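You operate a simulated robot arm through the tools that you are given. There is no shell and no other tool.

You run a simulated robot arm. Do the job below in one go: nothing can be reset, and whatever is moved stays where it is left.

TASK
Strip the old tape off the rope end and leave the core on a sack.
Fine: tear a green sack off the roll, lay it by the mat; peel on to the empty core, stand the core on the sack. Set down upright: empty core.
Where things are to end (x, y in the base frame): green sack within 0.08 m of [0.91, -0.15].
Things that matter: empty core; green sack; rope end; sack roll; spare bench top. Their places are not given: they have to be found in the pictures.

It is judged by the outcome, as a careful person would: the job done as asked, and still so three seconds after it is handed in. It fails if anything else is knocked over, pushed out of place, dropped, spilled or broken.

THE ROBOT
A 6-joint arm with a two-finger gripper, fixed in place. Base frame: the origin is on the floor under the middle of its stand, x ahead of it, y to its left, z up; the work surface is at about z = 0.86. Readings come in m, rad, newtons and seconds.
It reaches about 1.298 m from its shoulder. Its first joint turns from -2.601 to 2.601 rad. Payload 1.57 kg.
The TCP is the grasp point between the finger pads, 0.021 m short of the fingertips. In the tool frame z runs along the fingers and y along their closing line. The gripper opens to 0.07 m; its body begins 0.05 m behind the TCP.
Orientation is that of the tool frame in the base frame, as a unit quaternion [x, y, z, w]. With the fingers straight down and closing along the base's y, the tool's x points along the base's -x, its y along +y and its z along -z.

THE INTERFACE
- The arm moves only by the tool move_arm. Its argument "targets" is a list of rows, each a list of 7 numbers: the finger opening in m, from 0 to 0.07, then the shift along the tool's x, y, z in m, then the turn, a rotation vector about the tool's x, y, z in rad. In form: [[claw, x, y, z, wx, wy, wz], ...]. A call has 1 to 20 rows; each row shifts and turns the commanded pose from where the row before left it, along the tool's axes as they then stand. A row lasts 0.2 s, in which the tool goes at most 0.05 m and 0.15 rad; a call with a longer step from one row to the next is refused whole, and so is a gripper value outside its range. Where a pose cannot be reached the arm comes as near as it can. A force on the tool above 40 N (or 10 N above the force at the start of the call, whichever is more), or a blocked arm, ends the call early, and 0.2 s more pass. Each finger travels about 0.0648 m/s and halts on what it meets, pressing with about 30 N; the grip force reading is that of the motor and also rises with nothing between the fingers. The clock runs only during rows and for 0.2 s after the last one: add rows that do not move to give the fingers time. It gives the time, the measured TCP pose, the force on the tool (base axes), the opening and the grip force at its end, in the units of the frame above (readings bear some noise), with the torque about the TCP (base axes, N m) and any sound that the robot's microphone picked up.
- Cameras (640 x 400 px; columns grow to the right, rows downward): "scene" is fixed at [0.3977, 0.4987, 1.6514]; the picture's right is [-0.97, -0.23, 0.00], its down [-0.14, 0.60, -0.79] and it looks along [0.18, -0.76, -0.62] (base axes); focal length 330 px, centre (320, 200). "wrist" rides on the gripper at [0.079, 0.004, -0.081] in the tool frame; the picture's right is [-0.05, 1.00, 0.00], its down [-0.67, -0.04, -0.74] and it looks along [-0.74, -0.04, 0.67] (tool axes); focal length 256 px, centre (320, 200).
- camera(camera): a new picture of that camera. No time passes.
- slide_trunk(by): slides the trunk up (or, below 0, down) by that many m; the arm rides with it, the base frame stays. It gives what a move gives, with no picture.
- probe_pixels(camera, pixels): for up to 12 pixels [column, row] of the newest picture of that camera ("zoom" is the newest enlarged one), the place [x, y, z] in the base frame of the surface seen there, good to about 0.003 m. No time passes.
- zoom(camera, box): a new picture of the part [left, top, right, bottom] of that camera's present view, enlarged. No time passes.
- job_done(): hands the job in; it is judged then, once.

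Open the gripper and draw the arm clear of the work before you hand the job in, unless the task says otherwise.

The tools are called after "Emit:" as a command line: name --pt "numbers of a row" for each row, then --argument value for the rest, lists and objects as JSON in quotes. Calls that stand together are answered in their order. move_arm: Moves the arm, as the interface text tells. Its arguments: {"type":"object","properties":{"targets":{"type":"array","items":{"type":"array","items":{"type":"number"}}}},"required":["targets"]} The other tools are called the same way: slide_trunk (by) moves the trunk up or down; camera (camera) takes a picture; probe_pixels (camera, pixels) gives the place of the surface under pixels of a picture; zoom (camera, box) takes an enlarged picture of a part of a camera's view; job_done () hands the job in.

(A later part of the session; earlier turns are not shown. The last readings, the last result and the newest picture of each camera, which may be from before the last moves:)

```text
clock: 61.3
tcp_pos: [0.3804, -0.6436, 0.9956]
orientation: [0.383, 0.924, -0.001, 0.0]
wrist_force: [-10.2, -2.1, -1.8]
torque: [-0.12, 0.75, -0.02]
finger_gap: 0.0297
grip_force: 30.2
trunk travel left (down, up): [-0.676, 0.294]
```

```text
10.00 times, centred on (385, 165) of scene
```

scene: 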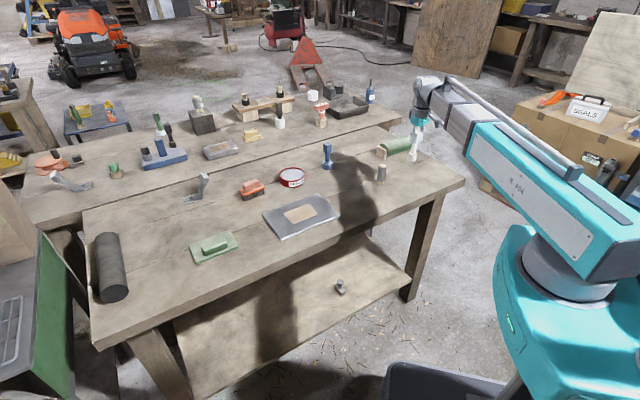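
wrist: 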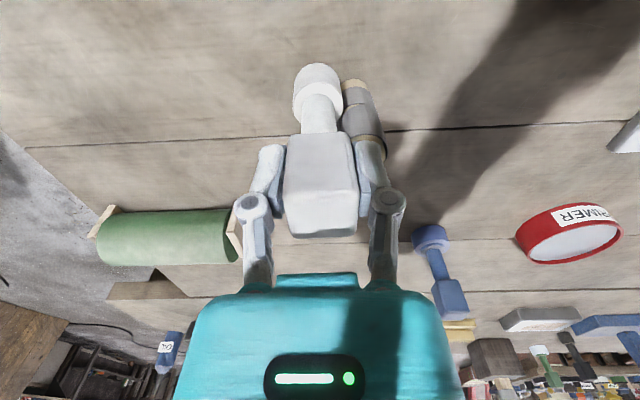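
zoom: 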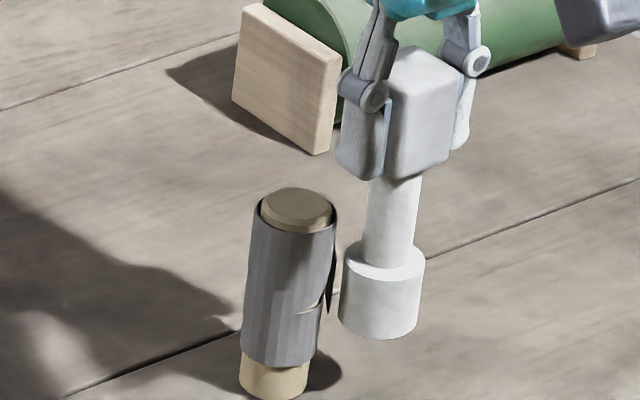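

Force is 10 N. In the scene zoom a dark flap appears lifted at (330,280) between tape and drum; zoom closer to check whether peeling has begun.

Emit:
zoom --camera "scene" --box '[372, 158, 396, 182]'

Emit:
zoom --camera "wrist" --box '[335, 70, 395, 145]'

```text
16.00 times, centred on (384, 170) of scene
```

zoom: 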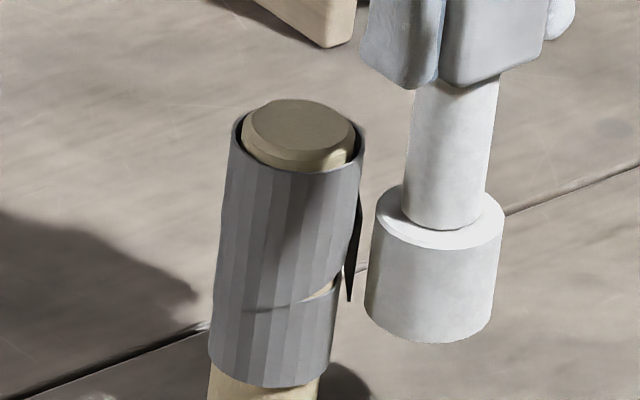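

```text
5.33 times, centred on (365, 108) of wrist
```

zoom: 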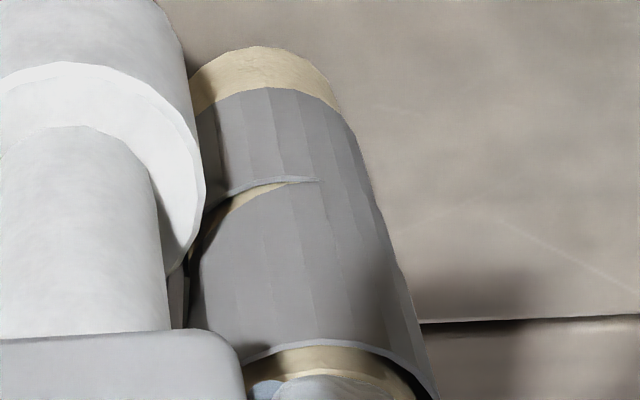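

There is a visible pointed tape flap on the −x side and contact seems to occur at ~0.037 m axis distance. Continue the clockwise orbit to the +y side (facing the scene camera) to see whether the tape follows.

Emit:
move_arm --pt "0 0.0063 0.0073 0 0 0 0" --pt "0 0.0038 0.0092 0 0 0 0" --pt "0 0.0013 0.0098 0 0 0 0" --pt "0 -0.0013 0.0098 0 0 0 0" --pt "0 -0.0038 0.0092 0 0 0 0" --pt "0 -0.006 0.0078 0 0 0 0" --pt "0 0 0 0 0 0 0"

Emit:
zoom --camera "wrist" --box '[260, 20, 420, 160]'

Emit:
zoom --camera "scene" --box '[362, 145, 402, 190]'

```text
clock: 62.9
tcp_pos: [0.4209, -0.6054, 0.9945]
orientation: [0.382, 0.924, -0.001, 0.001]
wrist_force: [0.6, 4.2, 0.5]
torque: [0.34, -0.07, 0.03]
finger_gap: 0.03
grip_force: 29.7
trunk travel left (down, up): [-0.676, 0.294]
```

```text
2.86 times, centred on (340, 90) of wrist
```

zoom: 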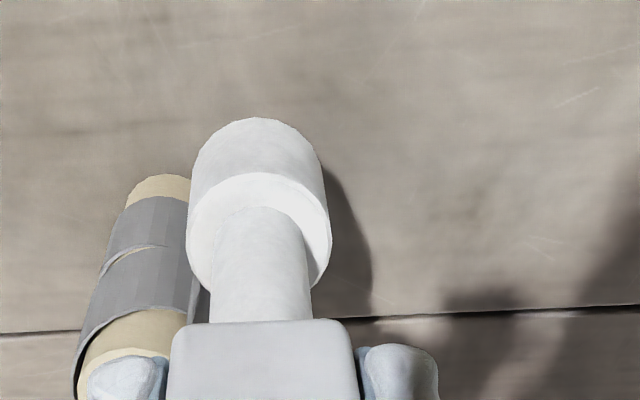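

```text
8.89 times, centred on (382, 168) of scene
```

zoom: 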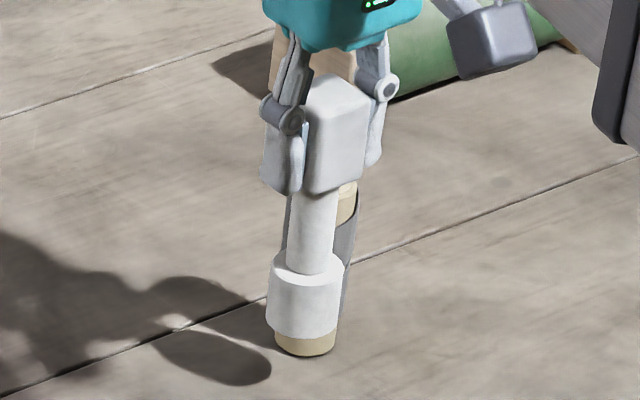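

More bare wood shows at the rope's top in both views (wrist zoom (130,335), scene zoom (345,205)); it seems the tape is coming off. Zoom in to confirm.

Emit:
zoom --camera "wrist" --box '[272, 70, 332, 150]'

Emit:
zoom --camera "scene" --box '[370, 155, 395, 185]'

```text
5.00 times, centred on (302, 110) of wrist
```

zoom: 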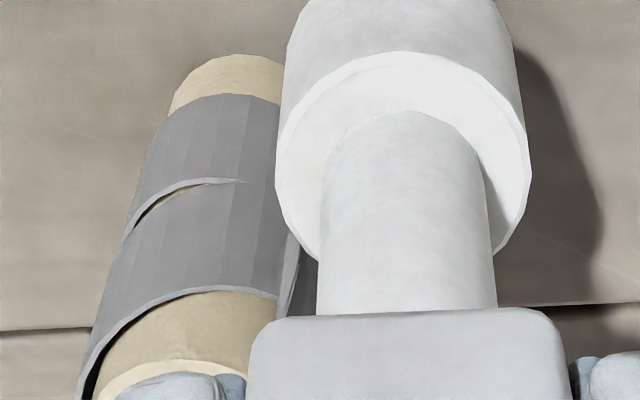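

```text
13.33 times, centred on (382, 170) of scene
```

zoom: 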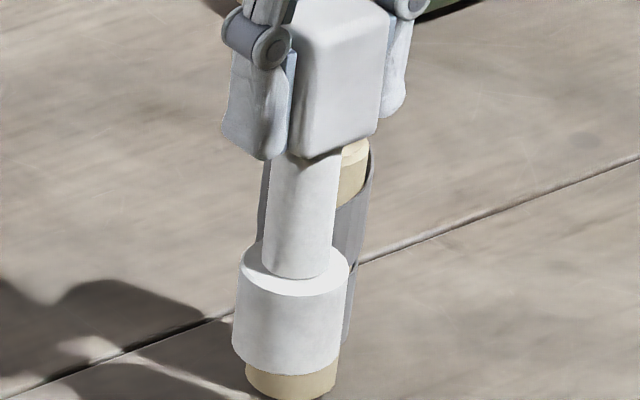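

The clockwise orbit is unwinding the tape: its top edge now slopes down and the flap follows the drum. Continue clockwise from 85° to 0° around the rope.

Emit:
move_arm --pt "0 -0.0059 0.0035 0 0 0 0" --pt "0 -0.0092 0.0038 0 0 0 0" --pt "0 -0.0098 0.0013 0 0 0 0" --pt "0 -0.0098 -0.0013 0 0 0 0" --pt "0 -0.0092 -0.0038 0 0 0 0" --pt "0 -0.0078 -0.006 0 0 0 0" --pt "0 0 0 0 0 0 0"

Emit:
zoom --camera "wrist" --box '[240, 20, 400, 160]'

Emit:
zoom --camera "scene" --box '[362, 150, 402, 190]'

```text
clock: 64.5
tcp_pos: [0.4549, -0.6425, 0.9948]
orientation: [0.382, 0.924, 0.0, 0.0]
wrist_force: [2.2, -1.2, -0.6]
torque: [-0.1, -0.19, 0.04]
finger_gap: 0.0298
grip_force: 30.2
trunk travel left (down, up): [-0.676, 0.294]
```

```text
2.86 times, centred on (320, 90) of wrist
```

zoom: 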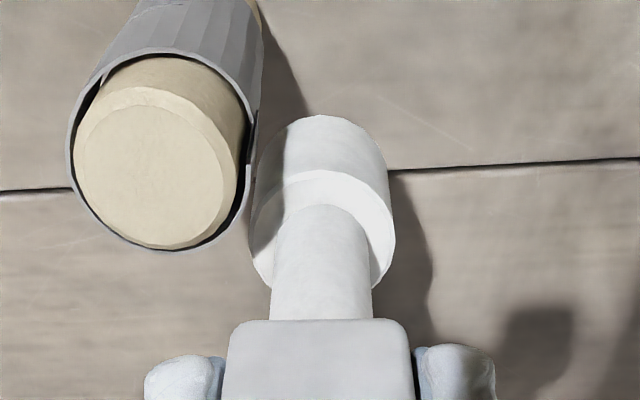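

```text
10.00 times, centred on (382, 170) of scene
```

zoom: 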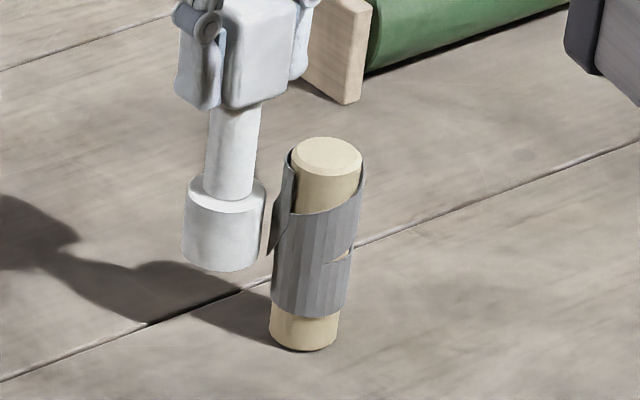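

Peeling works — the scene zoom shows bare wood at the top and the flap following the drum at (283,190). Continue clockwise through −90° to −135°.

Emit:
move_arm --pt "0 -0.0076 -0.0081 0 0 0 0" --pt "0 -0.0038 -0.0092 0 0 0 0" --pt "0 -0.0013 -0.0098 0 0 0 0" --pt "0 0.0013 -0.0098 0 0 0 0" --pt "0 0.0038 -0.0092 0 0 0 0" --pt "0 0.006 -0.0078 0 0 0 0" --pt "0 0.0078 -0.006 0 0 0 0" --pt "0 0.0092 -0.0038 0 0 0 0" --pt "0 0.0098 -0.0013 0 0 0 0" --pt "0 0 0 0 0 0 0"

Emit:
zoom --camera "wrist" --box '[280, 20, 440, 140]'

Emit:
zoom --camera "scene" --box '[362, 150, 402, 190]'

```text
clock: 66.7
tcp_pos: [0.3893, -0.6718, 0.9945]
orientation: [0.383, 0.924, 0.0, 0.0]
wrist_force: [0.2, 0.9, -0.2]
torque: [-0.04, -0.01, 0.02]
finger_gap: 0.0298
grip_force: 29.9
trunk travel left (down, up): [-0.676, 0.294]
```

```text
3.33 times, centred on (360, 80) of wrist
```

zoom: 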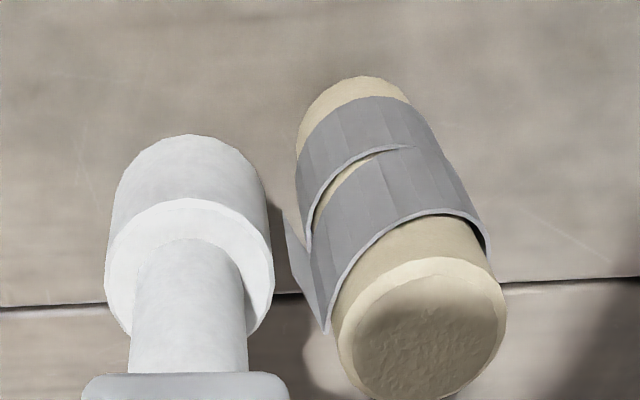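

```text
10.00 times, centred on (382, 170) of scene
```

zoom: 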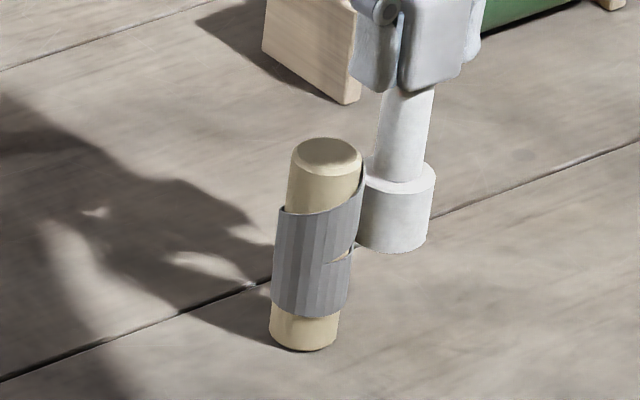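

One full turn is off (bare wood around the top), and the flap end is back beside the drum at (300,270). I'll lower the core 6 mm to follow the helix, then keep orbiting clockwise with slightly tighter radius.

Emit:
slide_trunk --by -0.006

Emit:
move_arm --pt "0 0.0094 0.0037 0 0 0 0" --pt "0 0.009 0.0038 0 0 0 0" --pt "0 0.0078 0.0059 0 0 0 0" --pt "0 0.0059 0.0078 0 0 0 0" --pt "0 0.0038 0.009 0 0 0 0" --pt "0 0.0012 0.0097 0 0 0 0" --pt "0 -0.0012 0.0097 0 0 0 0" --pt "0 -0.0038 0.009 0 0 0 0" --pt "0 -0.0059 0.0078 0 0 0 0" --pt "0 -0.0078 0.0059 0 0 0 0" --pt "0 -0.009 0.0038 0 0 0 0" --pt "0 -0.0097 0.0012 0 0 0 0" --pt "0 0 0 0 0 0 0"

Emit:
zoom --camera "wrist" --box '[240, 20, 400, 160]'

Emit:
zoom --camera "scene" --box '[362, 150, 402, 190]'

```text
clock: 67.2
tcp_pos: [0.3892, -0.6702, 0.9891]
orientation: [0.383, 0.924, 0.0, 0.0]
wrist_force: [0.2, -0.3, -0.9]
torque: [-0.05, 0.03, 0.0]
finger_gap: 0.03
grip_force: 29.8
trunk travel left (down, up): [-0.67, 0.3]
```

```text
clock: 70.0
tcp_pos: [0.4448, -0.6161, 0.9887]
orientation: [0.383, 0.924, 0.0, 0.0]
wrist_force: [-0.4, -0.5, -1.1]
torque: [0.0, -0.02, 0.01]
finger_gap: 0.0299
grip_force: 29.8
trunk travel left (down, up): [-0.67, 0.3]
```

```text
2.86 times, centred on (320, 90) of wrist
```

zoom: 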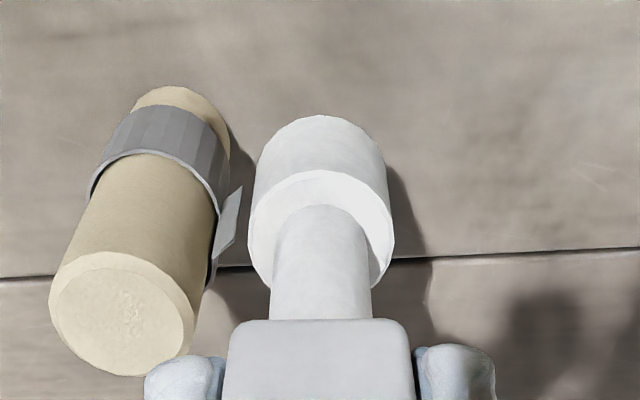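

```text
10.00 times, centred on (382, 170) of scene
```

zoom: 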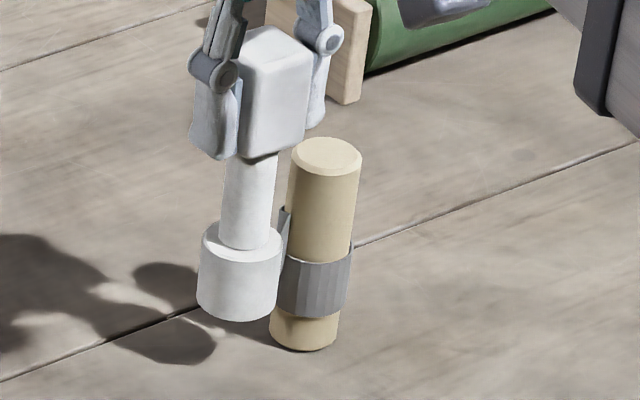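

Only the lower band remains (scene zoom (318,285)), with its flap near the drum. Lower 7 mm more and continue clockwise from 45° through −135°.

Emit:
slide_trunk --by -0.007

Emit:
move_arm --pt "0 -0.0099 -0.0034 0 0 0 0" --pt "0 -0.0086 -0.0041 0 0 0 0" --pt "0 -0.0074 -0.0057 0 0 0 0" --pt "0 -0.0057 -0.0074 0 0 0 0" --pt "0 -0.0036 -0.0087 0 0 0 0" --pt "0 -0.0013 -0.0093 0 0 0 0" --pt "0 0.0013 -0.0093 0 0 0 0" --pt "0 0.0036 -0.0087 0 0 0 0" --pt "0 0.0057 -0.0074 0 0 0 0" --pt "0 0.0074 -0.0057 0 0 0 0" --pt "0 0.0087 -0.0036 0 0 0 0" --pt "0 0.0093 -0.0013 0 0 0 0" --pt "0 0 0 0 0 0 0"

Emit:
zoom --camera "wrist" --box '[280, 20, 440, 140]'

Emit:
zoom --camera "scene" --box '[362, 150, 402, 190]'

```text
clock: 70.6
tcp_pos: [0.4443, -0.6164, 0.9823]
orientation: [0.382, 0.924, 0.0, 0.001]
wrist_force: [-0.1, -0.3, -1.3]
torque: [0.0, -0.03, 0.03]
finger_gap: 0.0295
grip_force: 29.8
trunk travel left (down, up): [-0.663, 0.307]
```

```text
clock: 73.4
tcp_pos: [0.3924, -0.6696, 0.9826]
orientation: [0.382, 0.924, 0.001, -0.001]
wrist_force: [-2.8, -0.9, -0.4]
torque: [-0.07, 0.2, 0.0]
finger_gap: 0.0302
grip_force: 30.1
trunk travel left (down, up): [-0.663, 0.307]
```

```text
3.33 times, centred on (360, 80) of wrist
```

zoom: 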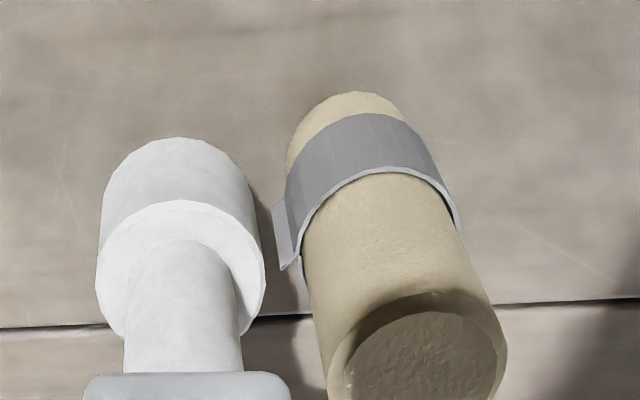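

```text
10.00 times, centred on (382, 170) of scene
```

zoom: 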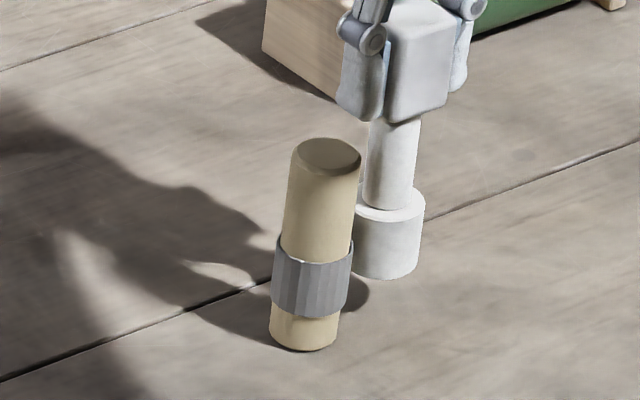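

About one turn remains (flap at wrist zoom (285,240)). Continue clockwise from −135° to 45°.

Emit:
move_arm --pt "0 0.0093 0.0013 0 0 0 0" --pt "0 0.0087 0.0036 0 0 0 0" --pt "0 0.0074 0.0057 0 0 0 0" --pt "0 0.0057 0.0074 0 0 0 0" --pt "0 0.0036 0.0087 0 0 0 0" --pt "0 0.0013 0.0093 0 0 0 0" --pt "0 -0.0013 0.0093 0 0 0 0" --pt "0 -0.0036 0.0087 0 0 0 0" --pt "0 -0.0057 0.0074 0 0 0 0" --pt "0 -0.0074 0.0057 0 0 0 0" --pt "0 -0.0087 0.0036 0 0 0 0" --pt "0 -0.0093 0.0013 0 0 0 0" --pt "0 0 0 0 0 0 0"

Emit:
zoom --camera "wrist" --box '[240, 20, 400, 160]'

Emit:
zoom --camera "scene" --box '[362, 150, 402, 190]'

```text
clock: 76.2
tcp_pos: [0.4447, -0.6195, 0.9836]
orientation: [0.383, 0.924, 0.0, 0.0]
wrist_force: [4.7, 7.5, -0.1]
torque: [0.49, -0.25, -0.04]
finger_gap: 0.0292
grip_force: 29.9
trunk travel left (down, up): [-0.663, 0.307]
```

```text
2.86 times, centred on (320, 90) of wrist
```

zoom: 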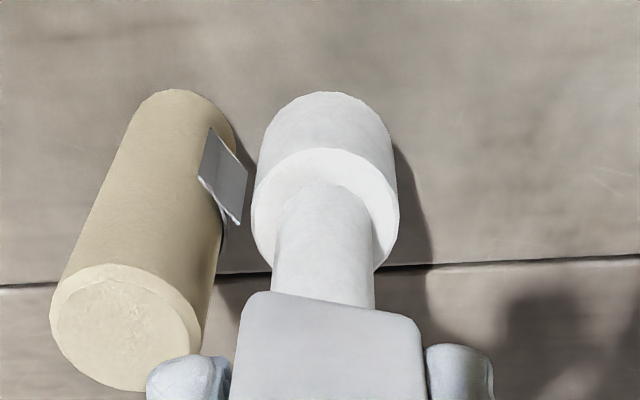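

```text
10.00 times, centred on (382, 170) of scene
```

zoom: 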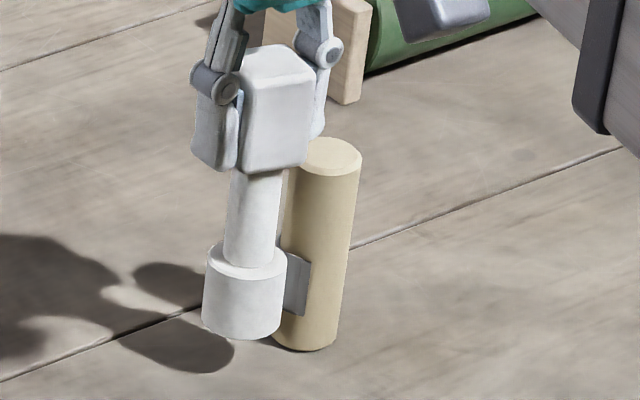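

Only a short piece of tape remains on the +x side (wrist zoom (222,175)). The core tilted slightly under 9 N, so I'll ease the radius to 0.0375 and continue clockwise to −45°.

Emit:
move_arm --pt "0 -0.0078 -0.0003 0 0 0 0" --pt "0 -0.0091 -0.0035 0 0 0 0" --pt "0 -0.0078 -0.0059 0 0 0 0" --pt "0 -0.0059 -0.0078 0 0 0 0" --pt "0 -0.0038 -0.009 0 0 0 0" --pt "0 -0.0012 -0.0097 0 0 0 0" --pt "0 0 0 0 0 0 0"

Emit:
camera --camera "wrist"

Emit:
zoom --camera "wrist" --box '[260, 0, 420, 120]'

Emit:
zoom --camera "scene" --box '[362, 150, 402, 190]'

```text
clock: 77.8
tcp_pos: [0.4439, -0.6703, 0.9823]
orientation: [0.382, 0.924, -0.001, -0.002]
wrist_force: [7.6, -7.6, -0.1]
torque: [-0.57, -0.62, -0.01]
finger_gap: 0.0291
grip_force: 29.8
trunk travel left (down, up): [-0.663, 0.307]
```

```text
taken
```

wrist: 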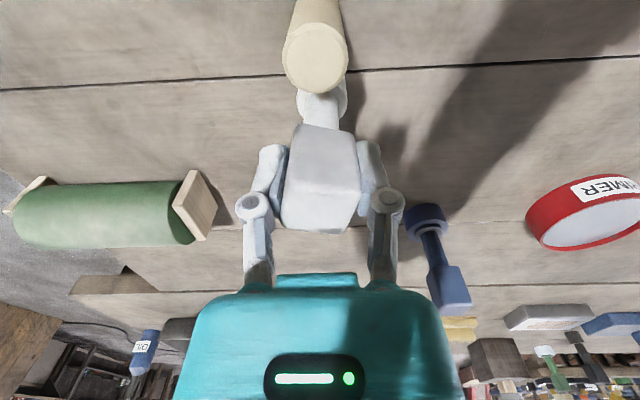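

```text
3.33 times, centred on (340, 60) of wrist
```

zoom: 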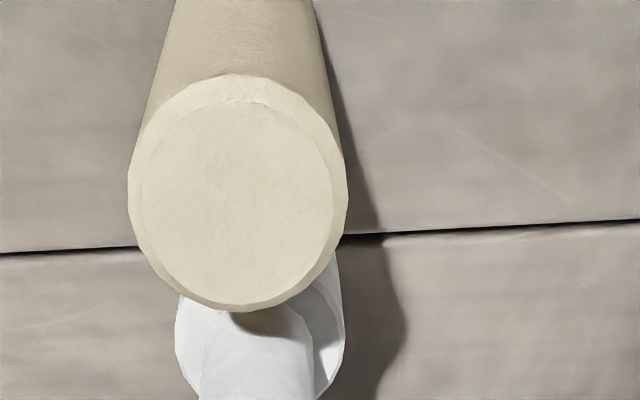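

```text
10.00 times, centred on (382, 170) of scene
```

zoom: 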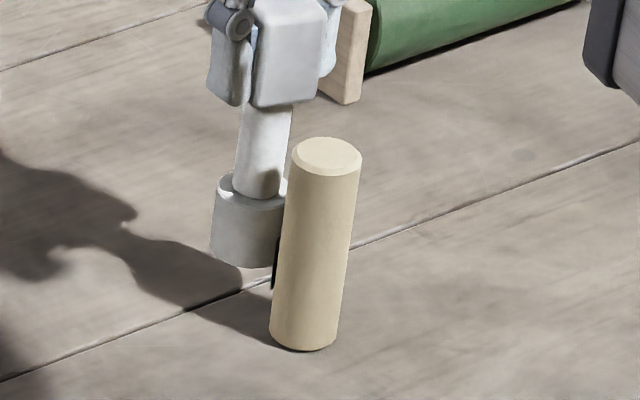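

Just a sliver of tape remains (scene zoom (275,262)). The core is tilting in the grip under ~11 N, so I widen the radius to ~0.0395 and continue clockwise to −135°.

Emit:
move_arm --pt "0 -0.001 -0.0099 0 0 0 0" --pt "0 0.0039 -0.0096 0 0 0 0" --pt "0 0.0063 -0.0082 0 0 0 0" --pt "0 0.0082 -0.0063 0 0 0 0" --pt "0 0.0096 -0.0039 0 0 0 0" --pt "0 0.0102 -0.0013 0 0 0 0" --pt "0 0 0 0 0 0 0"

Emit:
camera --camera "wrist"

Emit:
zoom --camera "wrist" --box '[280, 20, 440, 140]'

Emit:
zoom --camera "scene" --box '[362, 140, 412, 190]'

```text
clock: 79.4
tcp_pos: [0.388, -0.6719, 0.9826]
orientation: [0.383, 0.924, 0.0, 0.001]
wrist_force: [-0.3, -0.4, 0.2]
torque: [-0.04, 0.0, 0.02]
finger_gap: 0.0291
grip_force: 30.0
trunk travel left (down, up): [-0.663, 0.307]
```

```text
taken
```

wrist: 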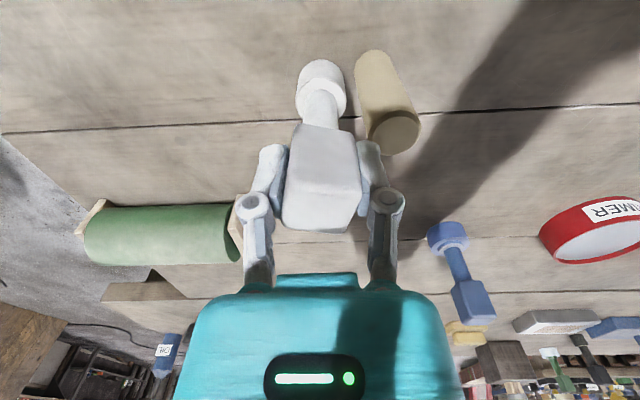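

```text
3.33 times, centred on (360, 80) of wrist
```

zoom: 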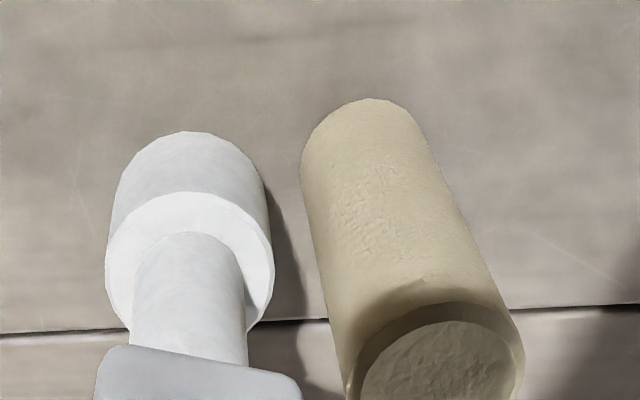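

```text
8.00 times, centred on (387, 165) of scene
```

zoom: 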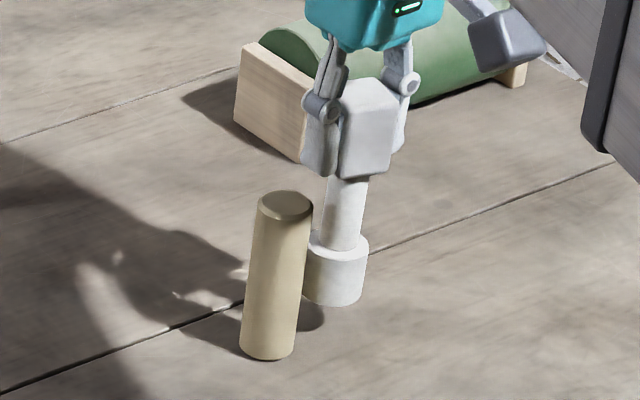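

The rope end is bare on this side. The handle looks twisted in the fingers, so let me zoom on the block and the drum.

Emit:
zoom --camera "wrist" --box '[230, 50, 410, 290]'

Emit:
zoom --camera "scene" --box '[370, 140, 410, 180]'

```text
1.67 times, centred on (320, 170) of wrist
```

zoom: 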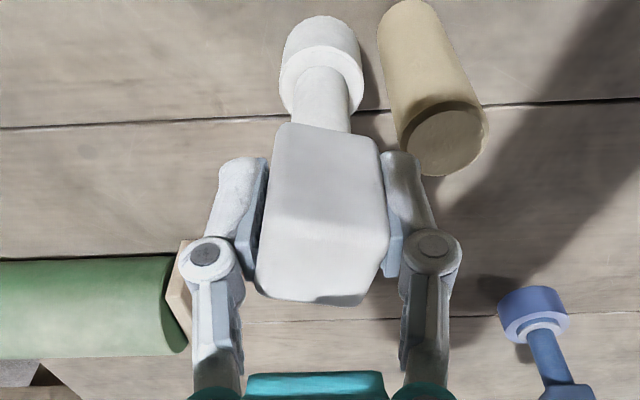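

```text
10.00 times, centred on (390, 160) of scene
```

zoom: 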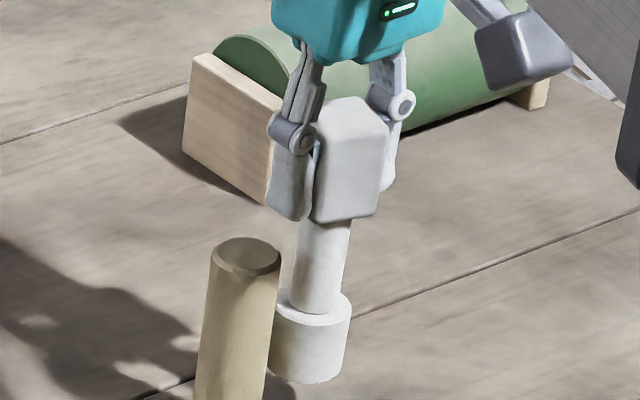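

I'll zoom tightly on the handle block to judge how it sits in the fingers.

Emit:
zoom --camera "wrist" --box '[270, 110, 380, 245]'

Emit:
probe_pixels --camera "wrist" --pixels '[[300, 130], [352, 138], [300, 165], [350, 172], [290, 205], [320, 200], [350, 200], [300, 225], [340, 225], [320, 215], [320, 85], [300, 95]]'

```text
2.96 times, centred on (325, 178) of wrist
```

zoom: 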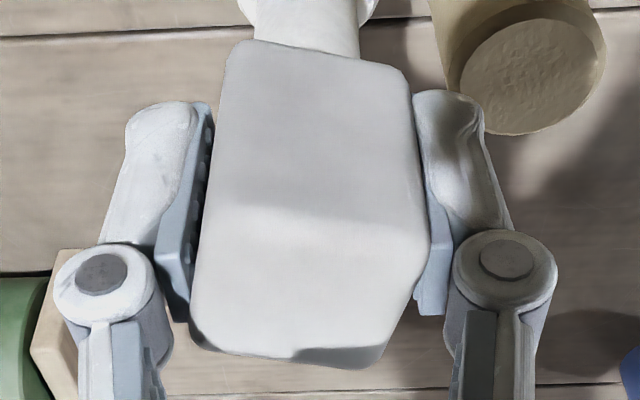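

```text
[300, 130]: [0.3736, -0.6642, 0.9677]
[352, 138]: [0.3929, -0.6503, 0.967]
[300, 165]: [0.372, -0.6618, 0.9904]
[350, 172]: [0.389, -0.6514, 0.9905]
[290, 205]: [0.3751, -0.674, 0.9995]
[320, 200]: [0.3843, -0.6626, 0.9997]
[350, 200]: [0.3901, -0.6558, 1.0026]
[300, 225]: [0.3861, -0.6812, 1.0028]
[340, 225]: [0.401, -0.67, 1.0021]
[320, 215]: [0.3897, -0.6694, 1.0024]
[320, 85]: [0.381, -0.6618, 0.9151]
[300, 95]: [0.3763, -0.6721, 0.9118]
```

The block twisted about 10° in yaw (harmless for a round core) and its top is nearly level. I'll probe the drum's top rim to measure any lean.

Emit:
zoom --camera "wrist" --box '[280, 20, 440, 140]'

Emit:
probe_pixels --camera "zoom" --pixels '[[112, 262], [268, 268], [190, 200], [130, 218], [250, 222], [160, 203], [220, 206], [112, 200], [262, 200], [185, 140], [190, 160], [258, 300]]'

```text
3.33 times, centred on (360, 80) of wrist
```

zoom: 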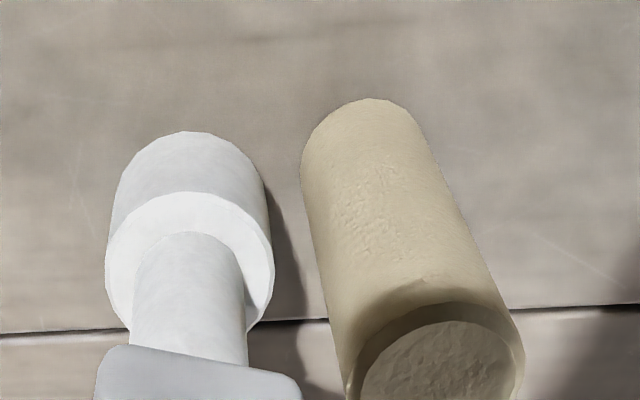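

```text
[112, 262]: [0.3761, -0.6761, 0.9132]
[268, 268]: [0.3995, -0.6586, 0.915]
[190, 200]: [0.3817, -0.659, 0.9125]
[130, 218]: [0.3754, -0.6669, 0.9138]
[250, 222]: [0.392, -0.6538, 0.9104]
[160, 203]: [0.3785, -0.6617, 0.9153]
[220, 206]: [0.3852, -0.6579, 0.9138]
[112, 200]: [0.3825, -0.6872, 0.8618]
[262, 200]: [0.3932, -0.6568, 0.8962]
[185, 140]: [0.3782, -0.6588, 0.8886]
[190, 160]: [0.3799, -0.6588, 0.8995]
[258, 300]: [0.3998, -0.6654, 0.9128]
```

The core leans only ~3° and its drum is centred; it will settle upright when set down. Raise 0.09 and go look at the rope end from its −y side to make sure no tape is left.

Emit:
slide_trunk --by 0.09

Emit:
move_arm --pt "0 -0.0336 0.006 0 0 0 0" --pt "0 -0.0336 0.006 0 0 0 0" --pt "0 -0.0336 0.006 0 0 0 0" --pt "0 -0.0336 0.006 0 0 0 0" --pt "0 0 0 0 0 0 -0.1428" --pt "0 0 0 0 0 0 -0.1428" --pt "0 0 0 0 0 0 -0.1428" --pt "0 0 0 0 0 0 -0.1428" --pt "0 0 0 0 0 0 -0.1428" --pt "0 0 0 0 0 0 -0.1428" --pt "0 0 0 0 0 0 -0.1428" --pt "0 0 0 0 0 0 -0.1428" --pt "0 0 0 0 0 0 -0.1428" --pt "0 0 0 0 0 0 -0.1428" --pt "0 0 0 0 0 0 -0.1428"

Emit:
camera --camera "wrist"

Emit:
camera --camera "scene"

```text
clock: 80.6
tcp_pos: [0.3905, -0.6716, 1.0716]
orientation: [0.383, 0.924, -0.001, 0.0]
wrist_force: [-0.1, 0.0, -1.4]
torque: [0.0, -0.03, 0.0]
finger_gap: 0.0291
grip_force: 30.1
trunk travel left (down, up): [-0.753, 0.217]
```

```text
clock: 83.8
tcp_pos: [0.502, -0.7477, 1.0722]
orientation: [-0.384, 0.923, 0.0, -0.001]
wrist_force: [-0.3, -0.6, -0.6]
torque: [0.0, 0.0, 0.0]
finger_gap: 0.0291
grip_force: 30.2
trunk travel left (down, up): [-0.753, 0.217]
```

```text
taken
```

wrist: 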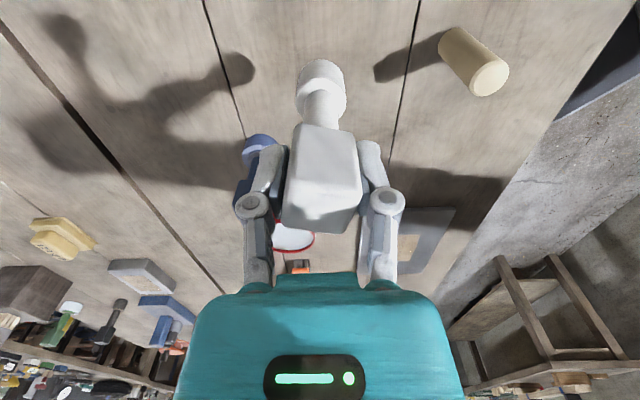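

```text
taken
```

scene: 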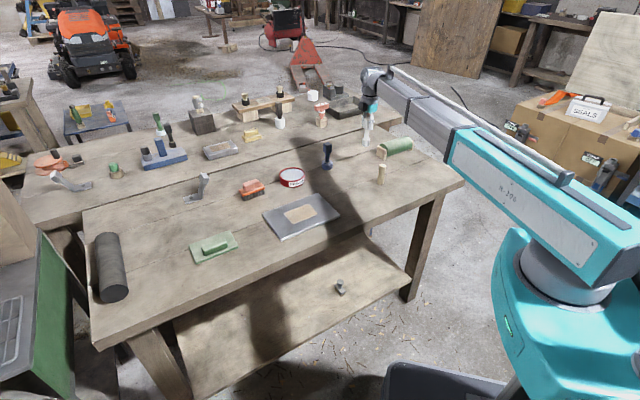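

The rope end at wrist (473,62) looks bare; zoom to be sure, and also check the drum for wound tape.

Emit:
zoom --camera "wrist" --box '[420, 10, 530, 110]'

Emit:
zoom --camera "wrist" --box '[270, 40, 380, 140]'

Emit:
zoom --camera "scene" --box '[345, 90, 405, 190]'

```text
4.00 times, centred on (475, 60) of wrist
```

zoom: 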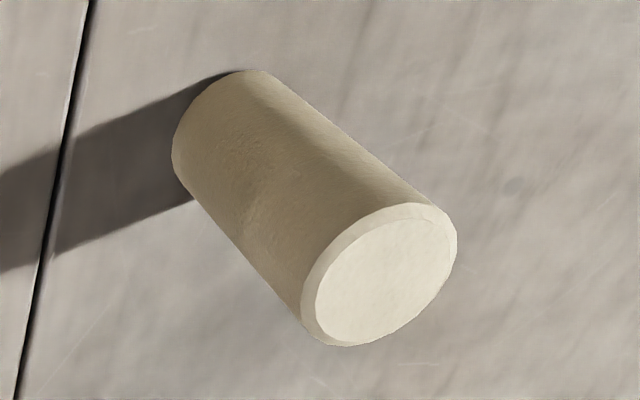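

```text
4.00 times, centred on (325, 90) of wrist
```

zoom: 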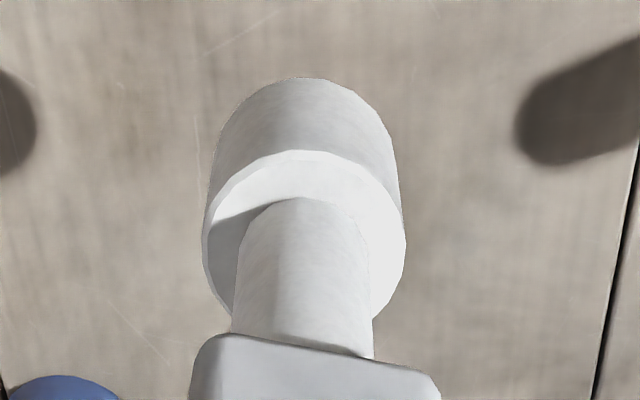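

```text
4.00 times, centred on (375, 140) of scene
```

zoom: 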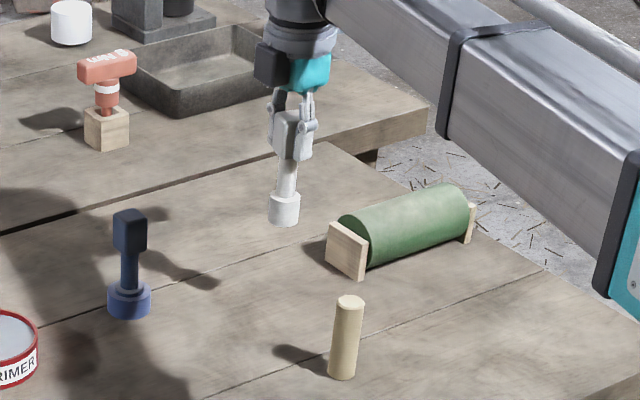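

The rope end is bare all round and hasn't shifted. Raise the trunk another 0.06 and carry the core over to the sack's free strip near (0.921,-0.162).

Emit:
slide_trunk --by 0.06

Emit:
move_arm --pt "0 -0.015 0.0025 0 0 0 0" --pt "0 -0.03 0.005 0 0 0 0" --pt "0 -0.04 0.00664 0 0 0 0" --pt "0 -0.04 0.00664 0 0 0 0" --pt "0 -0.04 0.00664 0 0 0 0" --pt "0 -0.04 0.00664 0 0 0 0" --pt "0 -0.04 0.00664 0 0 0 0" --pt "0 -0.04 0.00664 0 0 0 0" --pt "0 -0.04 0.00664 0 0 0 0" --pt "0 -0.04 0.00664 0 0 0 0" --pt "0 -0.04 0.00664 0 0 0 0" --pt "0 -0.04 0.00664 0 0 0 0" --pt "0 -0.04 0.00664 0 0 0 0" --pt "0 -0.04 0.00664 0 0 0 0" --pt "0 -0.04 0.00664 0 0 0 0" --pt "0 -0.04 0.00664 0 0 0 0" --pt "0 -0.04 0.00664 0 0 0 0" --pt "0 -0.04 0.00664 0 0 0 0" --pt "0 -0.015 0.0025 0 0 0 0" --pt "0 -0.0104 0.0017 0 0 0 0"

Emit:
camera --camera "wrist"

Emit:
camera --camera "scene"

```text
clock: 84.8
tcp_pos: [0.5016, -0.7475, 1.1323]
orientation: [-0.382, 0.924, 0.0, 0.0]
wrist_force: [-0.2, -1.3, -0.9]
torque: [0.02, -0.02, 0.01]
finger_gap: 0.0293
grip_force: 30.3
trunk travel left (down, up): [-0.813, 0.157]
```

```text
clock: 89.0
tcp_pos: [0.9206, -0.1629, 1.1323]
orientation: [-0.383, 0.924, 0.0, 0.0]
wrist_force: [0.4, -0.5, -0.9]
torque: [-0.04, -0.01, 0.02]
finger_gap: 0.0291
grip_force: 30.3
trunk travel left (down, up): [-0.813, 0.157]
```

```text
taken
```

wrist: 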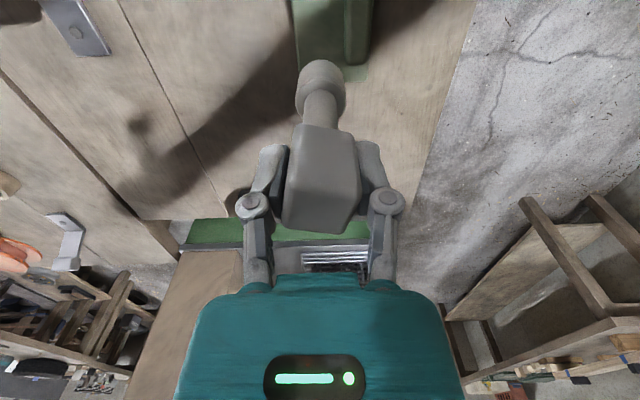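

```text
taken
```

scene: 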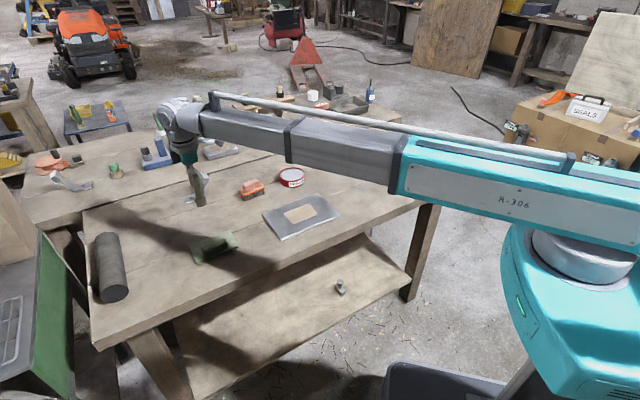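

The core hangs over the sack. Lower by 0.12 to have a closer look (drum bottom ~4 cm above the sack).

Emit:
slide_trunk --by -0.12

Emit:
camera --camera "wrist"

Emit:
zoom --camera "wrist" --box '[240, 0, 400, 140]'

Emit:
zoom --camera "scene" --box '[160, 180, 260, 270]'

```text
clock: 90.5
tcp_pos: [0.9212, -0.1631, 1.0129]
orientation: [-0.383, 0.924, 0.0, 0.0]
wrist_force: [0.0, 0.6, -0.7]
torque: [-0.01, 0.01, -0.02]
finger_gap: 0.0292
grip_force: 30.3
trunk travel left (down, up): [-0.693, 0.277]
```

```text
taken
```

wrist: 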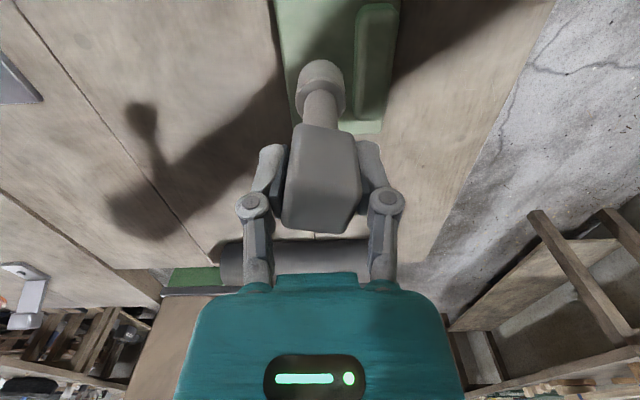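

```text
2.86 times, centred on (320, 70) of wrist
```

zoom: 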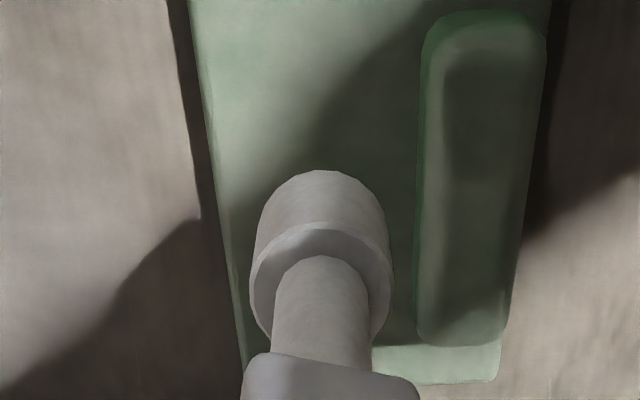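

```text
4.44 times, centred on (210, 225) of scene
```

zoom: 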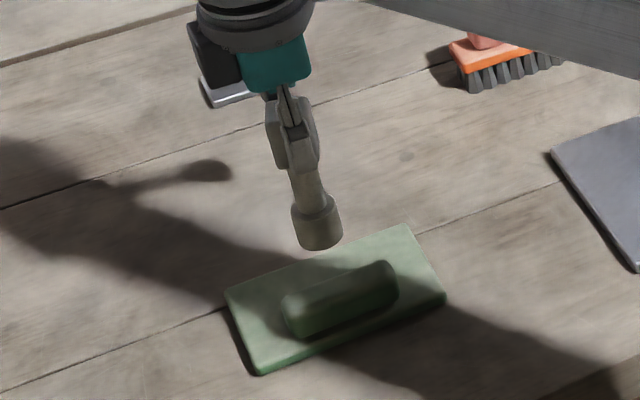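

The drum is above the free strip between plate edge and ridge. Probe the drum rim, the ridge edge and plate edge to verify centring.

Emit:
probe_pixels --camera "zoom" --pixels '[[256, 280], [388, 280], [322, 226], [275, 240], [370, 240], [300, 229], [345, 229], [322, 180], [420, 150], [418, 250], [205, 100], [225, 240]]'

```text
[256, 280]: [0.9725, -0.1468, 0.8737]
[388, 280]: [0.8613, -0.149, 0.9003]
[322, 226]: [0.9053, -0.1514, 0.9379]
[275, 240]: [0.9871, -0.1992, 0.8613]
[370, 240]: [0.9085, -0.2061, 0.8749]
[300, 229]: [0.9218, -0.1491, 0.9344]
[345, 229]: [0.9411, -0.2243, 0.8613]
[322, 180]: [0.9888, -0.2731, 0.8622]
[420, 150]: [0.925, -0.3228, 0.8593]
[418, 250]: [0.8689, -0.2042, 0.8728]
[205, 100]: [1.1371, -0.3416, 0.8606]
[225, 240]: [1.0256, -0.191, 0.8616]
```

Those probes hit the newer scene zoom; redo the wrist zoom and probe on it.

Emit:
zoom --camera "wrist" --box '[240, 0, 400, 140]'

Emit:
probe_pixels --camera "zoom" --pixels '[[256, 280], [388, 280], [322, 226], [275, 240], [370, 240], [300, 229], [345, 229], [322, 180], [425, 150], [418, 300], [205, 100], [240, 300]]'

```text
2.86 times, centred on (320, 70) of wrist
```

zoom: 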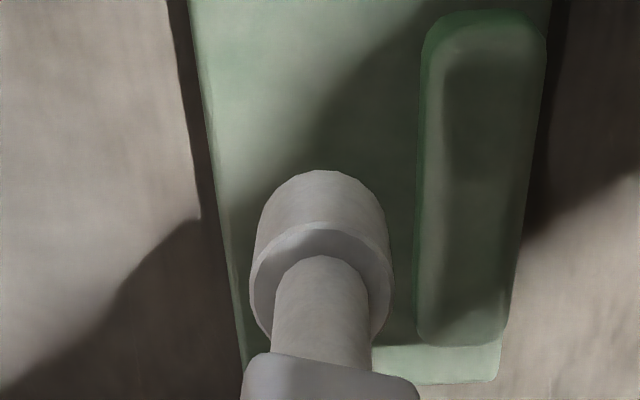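

```text
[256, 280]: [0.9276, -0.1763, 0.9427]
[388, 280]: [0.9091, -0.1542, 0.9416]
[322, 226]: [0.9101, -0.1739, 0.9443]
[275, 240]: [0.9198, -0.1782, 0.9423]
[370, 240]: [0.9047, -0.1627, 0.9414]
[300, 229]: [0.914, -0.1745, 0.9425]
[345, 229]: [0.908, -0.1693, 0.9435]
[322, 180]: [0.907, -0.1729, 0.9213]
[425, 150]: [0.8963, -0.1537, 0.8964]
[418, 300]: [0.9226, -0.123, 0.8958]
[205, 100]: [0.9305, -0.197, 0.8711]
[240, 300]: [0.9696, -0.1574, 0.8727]
```

The drum is centred at u≈0.766 within the free strip (0.742–0.795) and directly under the TCP. Lower 0.036, then the last millimetres gently.

Emit:
slide_trunk --by -0.036

Emit:
slide_trunk --by -0.004

Emit:
zoom --camera "scene" --box '[170, 195, 250, 265]'

Emit:
camera --camera "wrist"

```text
clock: 91.3
tcp_pos: [0.9212, -0.1624, 0.9765]
orientation: [-0.383, 0.924, 0.001, 0.0]
wrist_force: [0.3, -0.1, -0.4]
torque: [0.01, -0.01, -0.01]
finger_gap: 0.0291
grip_force: 30.0
trunk travel left (down, up): [-0.657, 0.313]
```

```text
clock: 91.9
tcp_pos: [0.9211, -0.1629, 0.9701]
orientation: [-0.382, 0.924, 0.0, 0.0]
wrist_force: [-0.1, -0.3, -0.2]
torque: [0.0, -0.02, 0.01]
finger_gap: 0.0289
grip_force: 30.0
trunk travel left (down, up): [-0.653, 0.317]
```

```text
5.71 times, centred on (210, 230) of scene
```

zoom: 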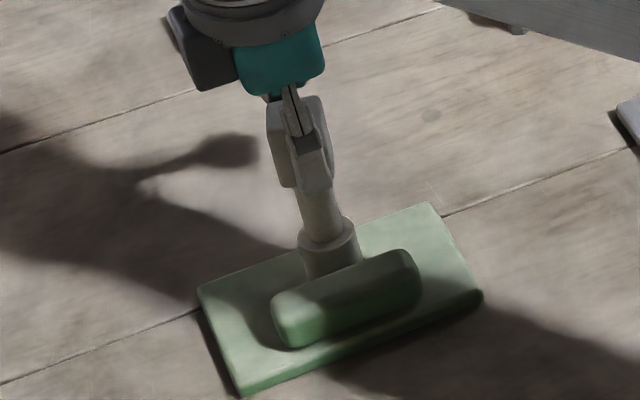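

```text
taken
```

wrist: 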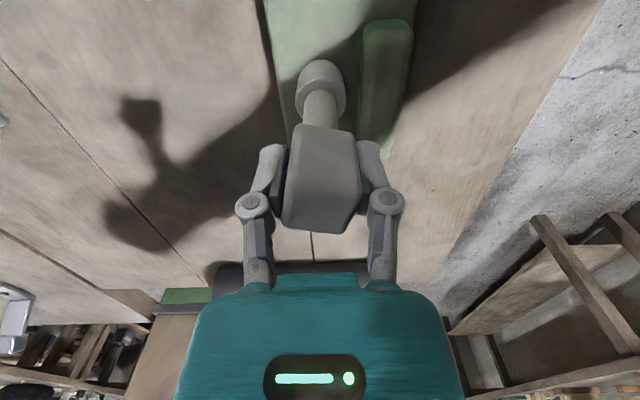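

No contact force yet; the drum is about 2–3 mm up. Lower in 2 mm steps until the force shows contact.

Emit:
slide_trunk --by -0.002

Emit:
slide_trunk --by -0.0015

```text
clock: 92.4
tcp_pos: [0.9217, -0.1626, 0.9706]
orientation: [-0.383, 0.924, 0.0, 0.0]
wrist_force: [2.2, -0.1, 10.7]
torque: [-0.13, -0.15, 0.01]
finger_gap: 0.0293
grip_force: 30.1
trunk travel left (down, up): [-0.651, 0.319]
```

```text
clock: 92.9
tcp_pos: [0.92, -0.1625, 0.9702]
orientation: [-0.383, 0.924, -0.001, 0.001]
wrist_force: [3.2, 0.9, 20.3]
torque: [-0.01, -0.07, -0.02]
finger_gap: 0.0293
grip_force: 29.8
trunk travel left (down, up): [-0.65, 0.32]
```

Firm contact (20 N). Ease back 1 mm, then open the fingers gently.

Emit:
slide_trunk --by 0.0015

Emit:
zoom --camera "scene" --box '[170, 195, 250, 265]'

Emit:
zoom --camera "wrist" --box '[240, 30, 400, 250]'

```text
clock: 93.4
tcp_pos: [0.9206, -0.1622, 0.9703]
orientation: [-0.382, 0.924, 0.0, 0.0]
wrist_force: [-1.2, 2.0, 6.3]
torque: [0.04, 0.23, -0.01]
finger_gap: 0.0292
grip_force: 29.6
trunk travel left (down, up): [-0.651, 0.319]
```

```text
5.71 times, centred on (210, 230) of scene
```

zoom: 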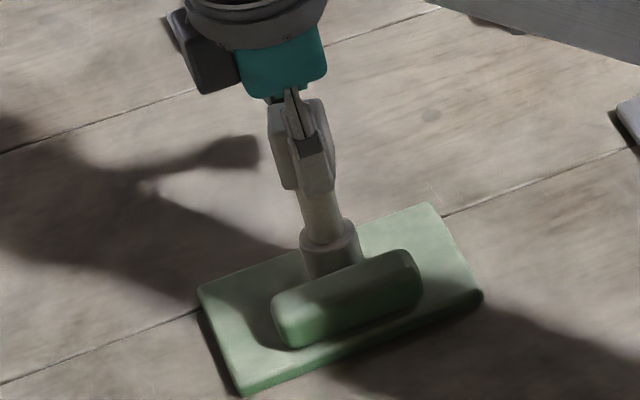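

```text
1.82 times, centred on (320, 140) of wrist
```

zoom: 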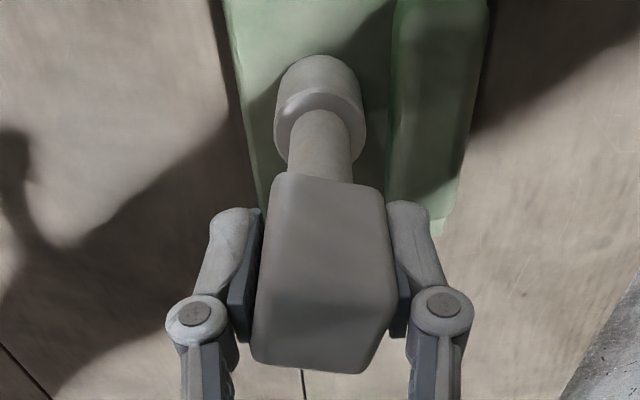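

The drum rests flat on the sack. Open the fingers slowly.

Emit:
move_arm --pt "0.031 0 0 0 0 0 0" --pt "0.034 0 0 0 0 0 0" --pt "0.038 0 0 0 0 0 0" --pt "0.045 0 0 0 0 0 0" --pt "0.055 0 0 0 0 0 0" --pt "0.07 0 0 0 0 0 0" --pt "0.07 0 0 0 0 0 0"

Emit:
zoom --camera "wrist" --box '[220, 30, 420, 250]'

Emit:
zoom --camera "scene" --box '[170, 195, 250, 265]'

```text
clock: 95.0
tcp_pos: [0.9201, -0.1623, 0.9696]
orientation: [-0.383, 0.924, 0.0, 0.0]
wrist_force: [0.1, -0.5, 0.1]
torque: [0.03, 0.01, 0.03]
finger_gap: 0.07
grip_force: 0.0
trunk travel left (down, up): [-0.651, 0.319]
```

```text
1.82 times, centred on (320, 140) of wrist
```

zoom: 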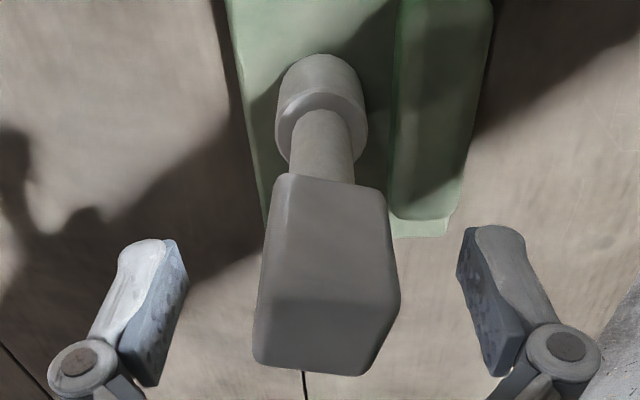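

```text
5.71 times, centred on (210, 230) of scene
```

zoom: 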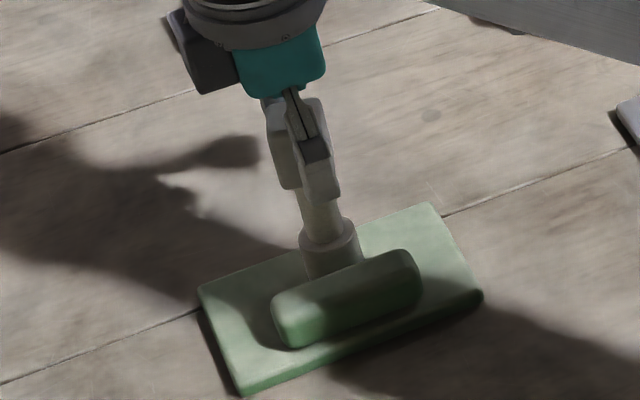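

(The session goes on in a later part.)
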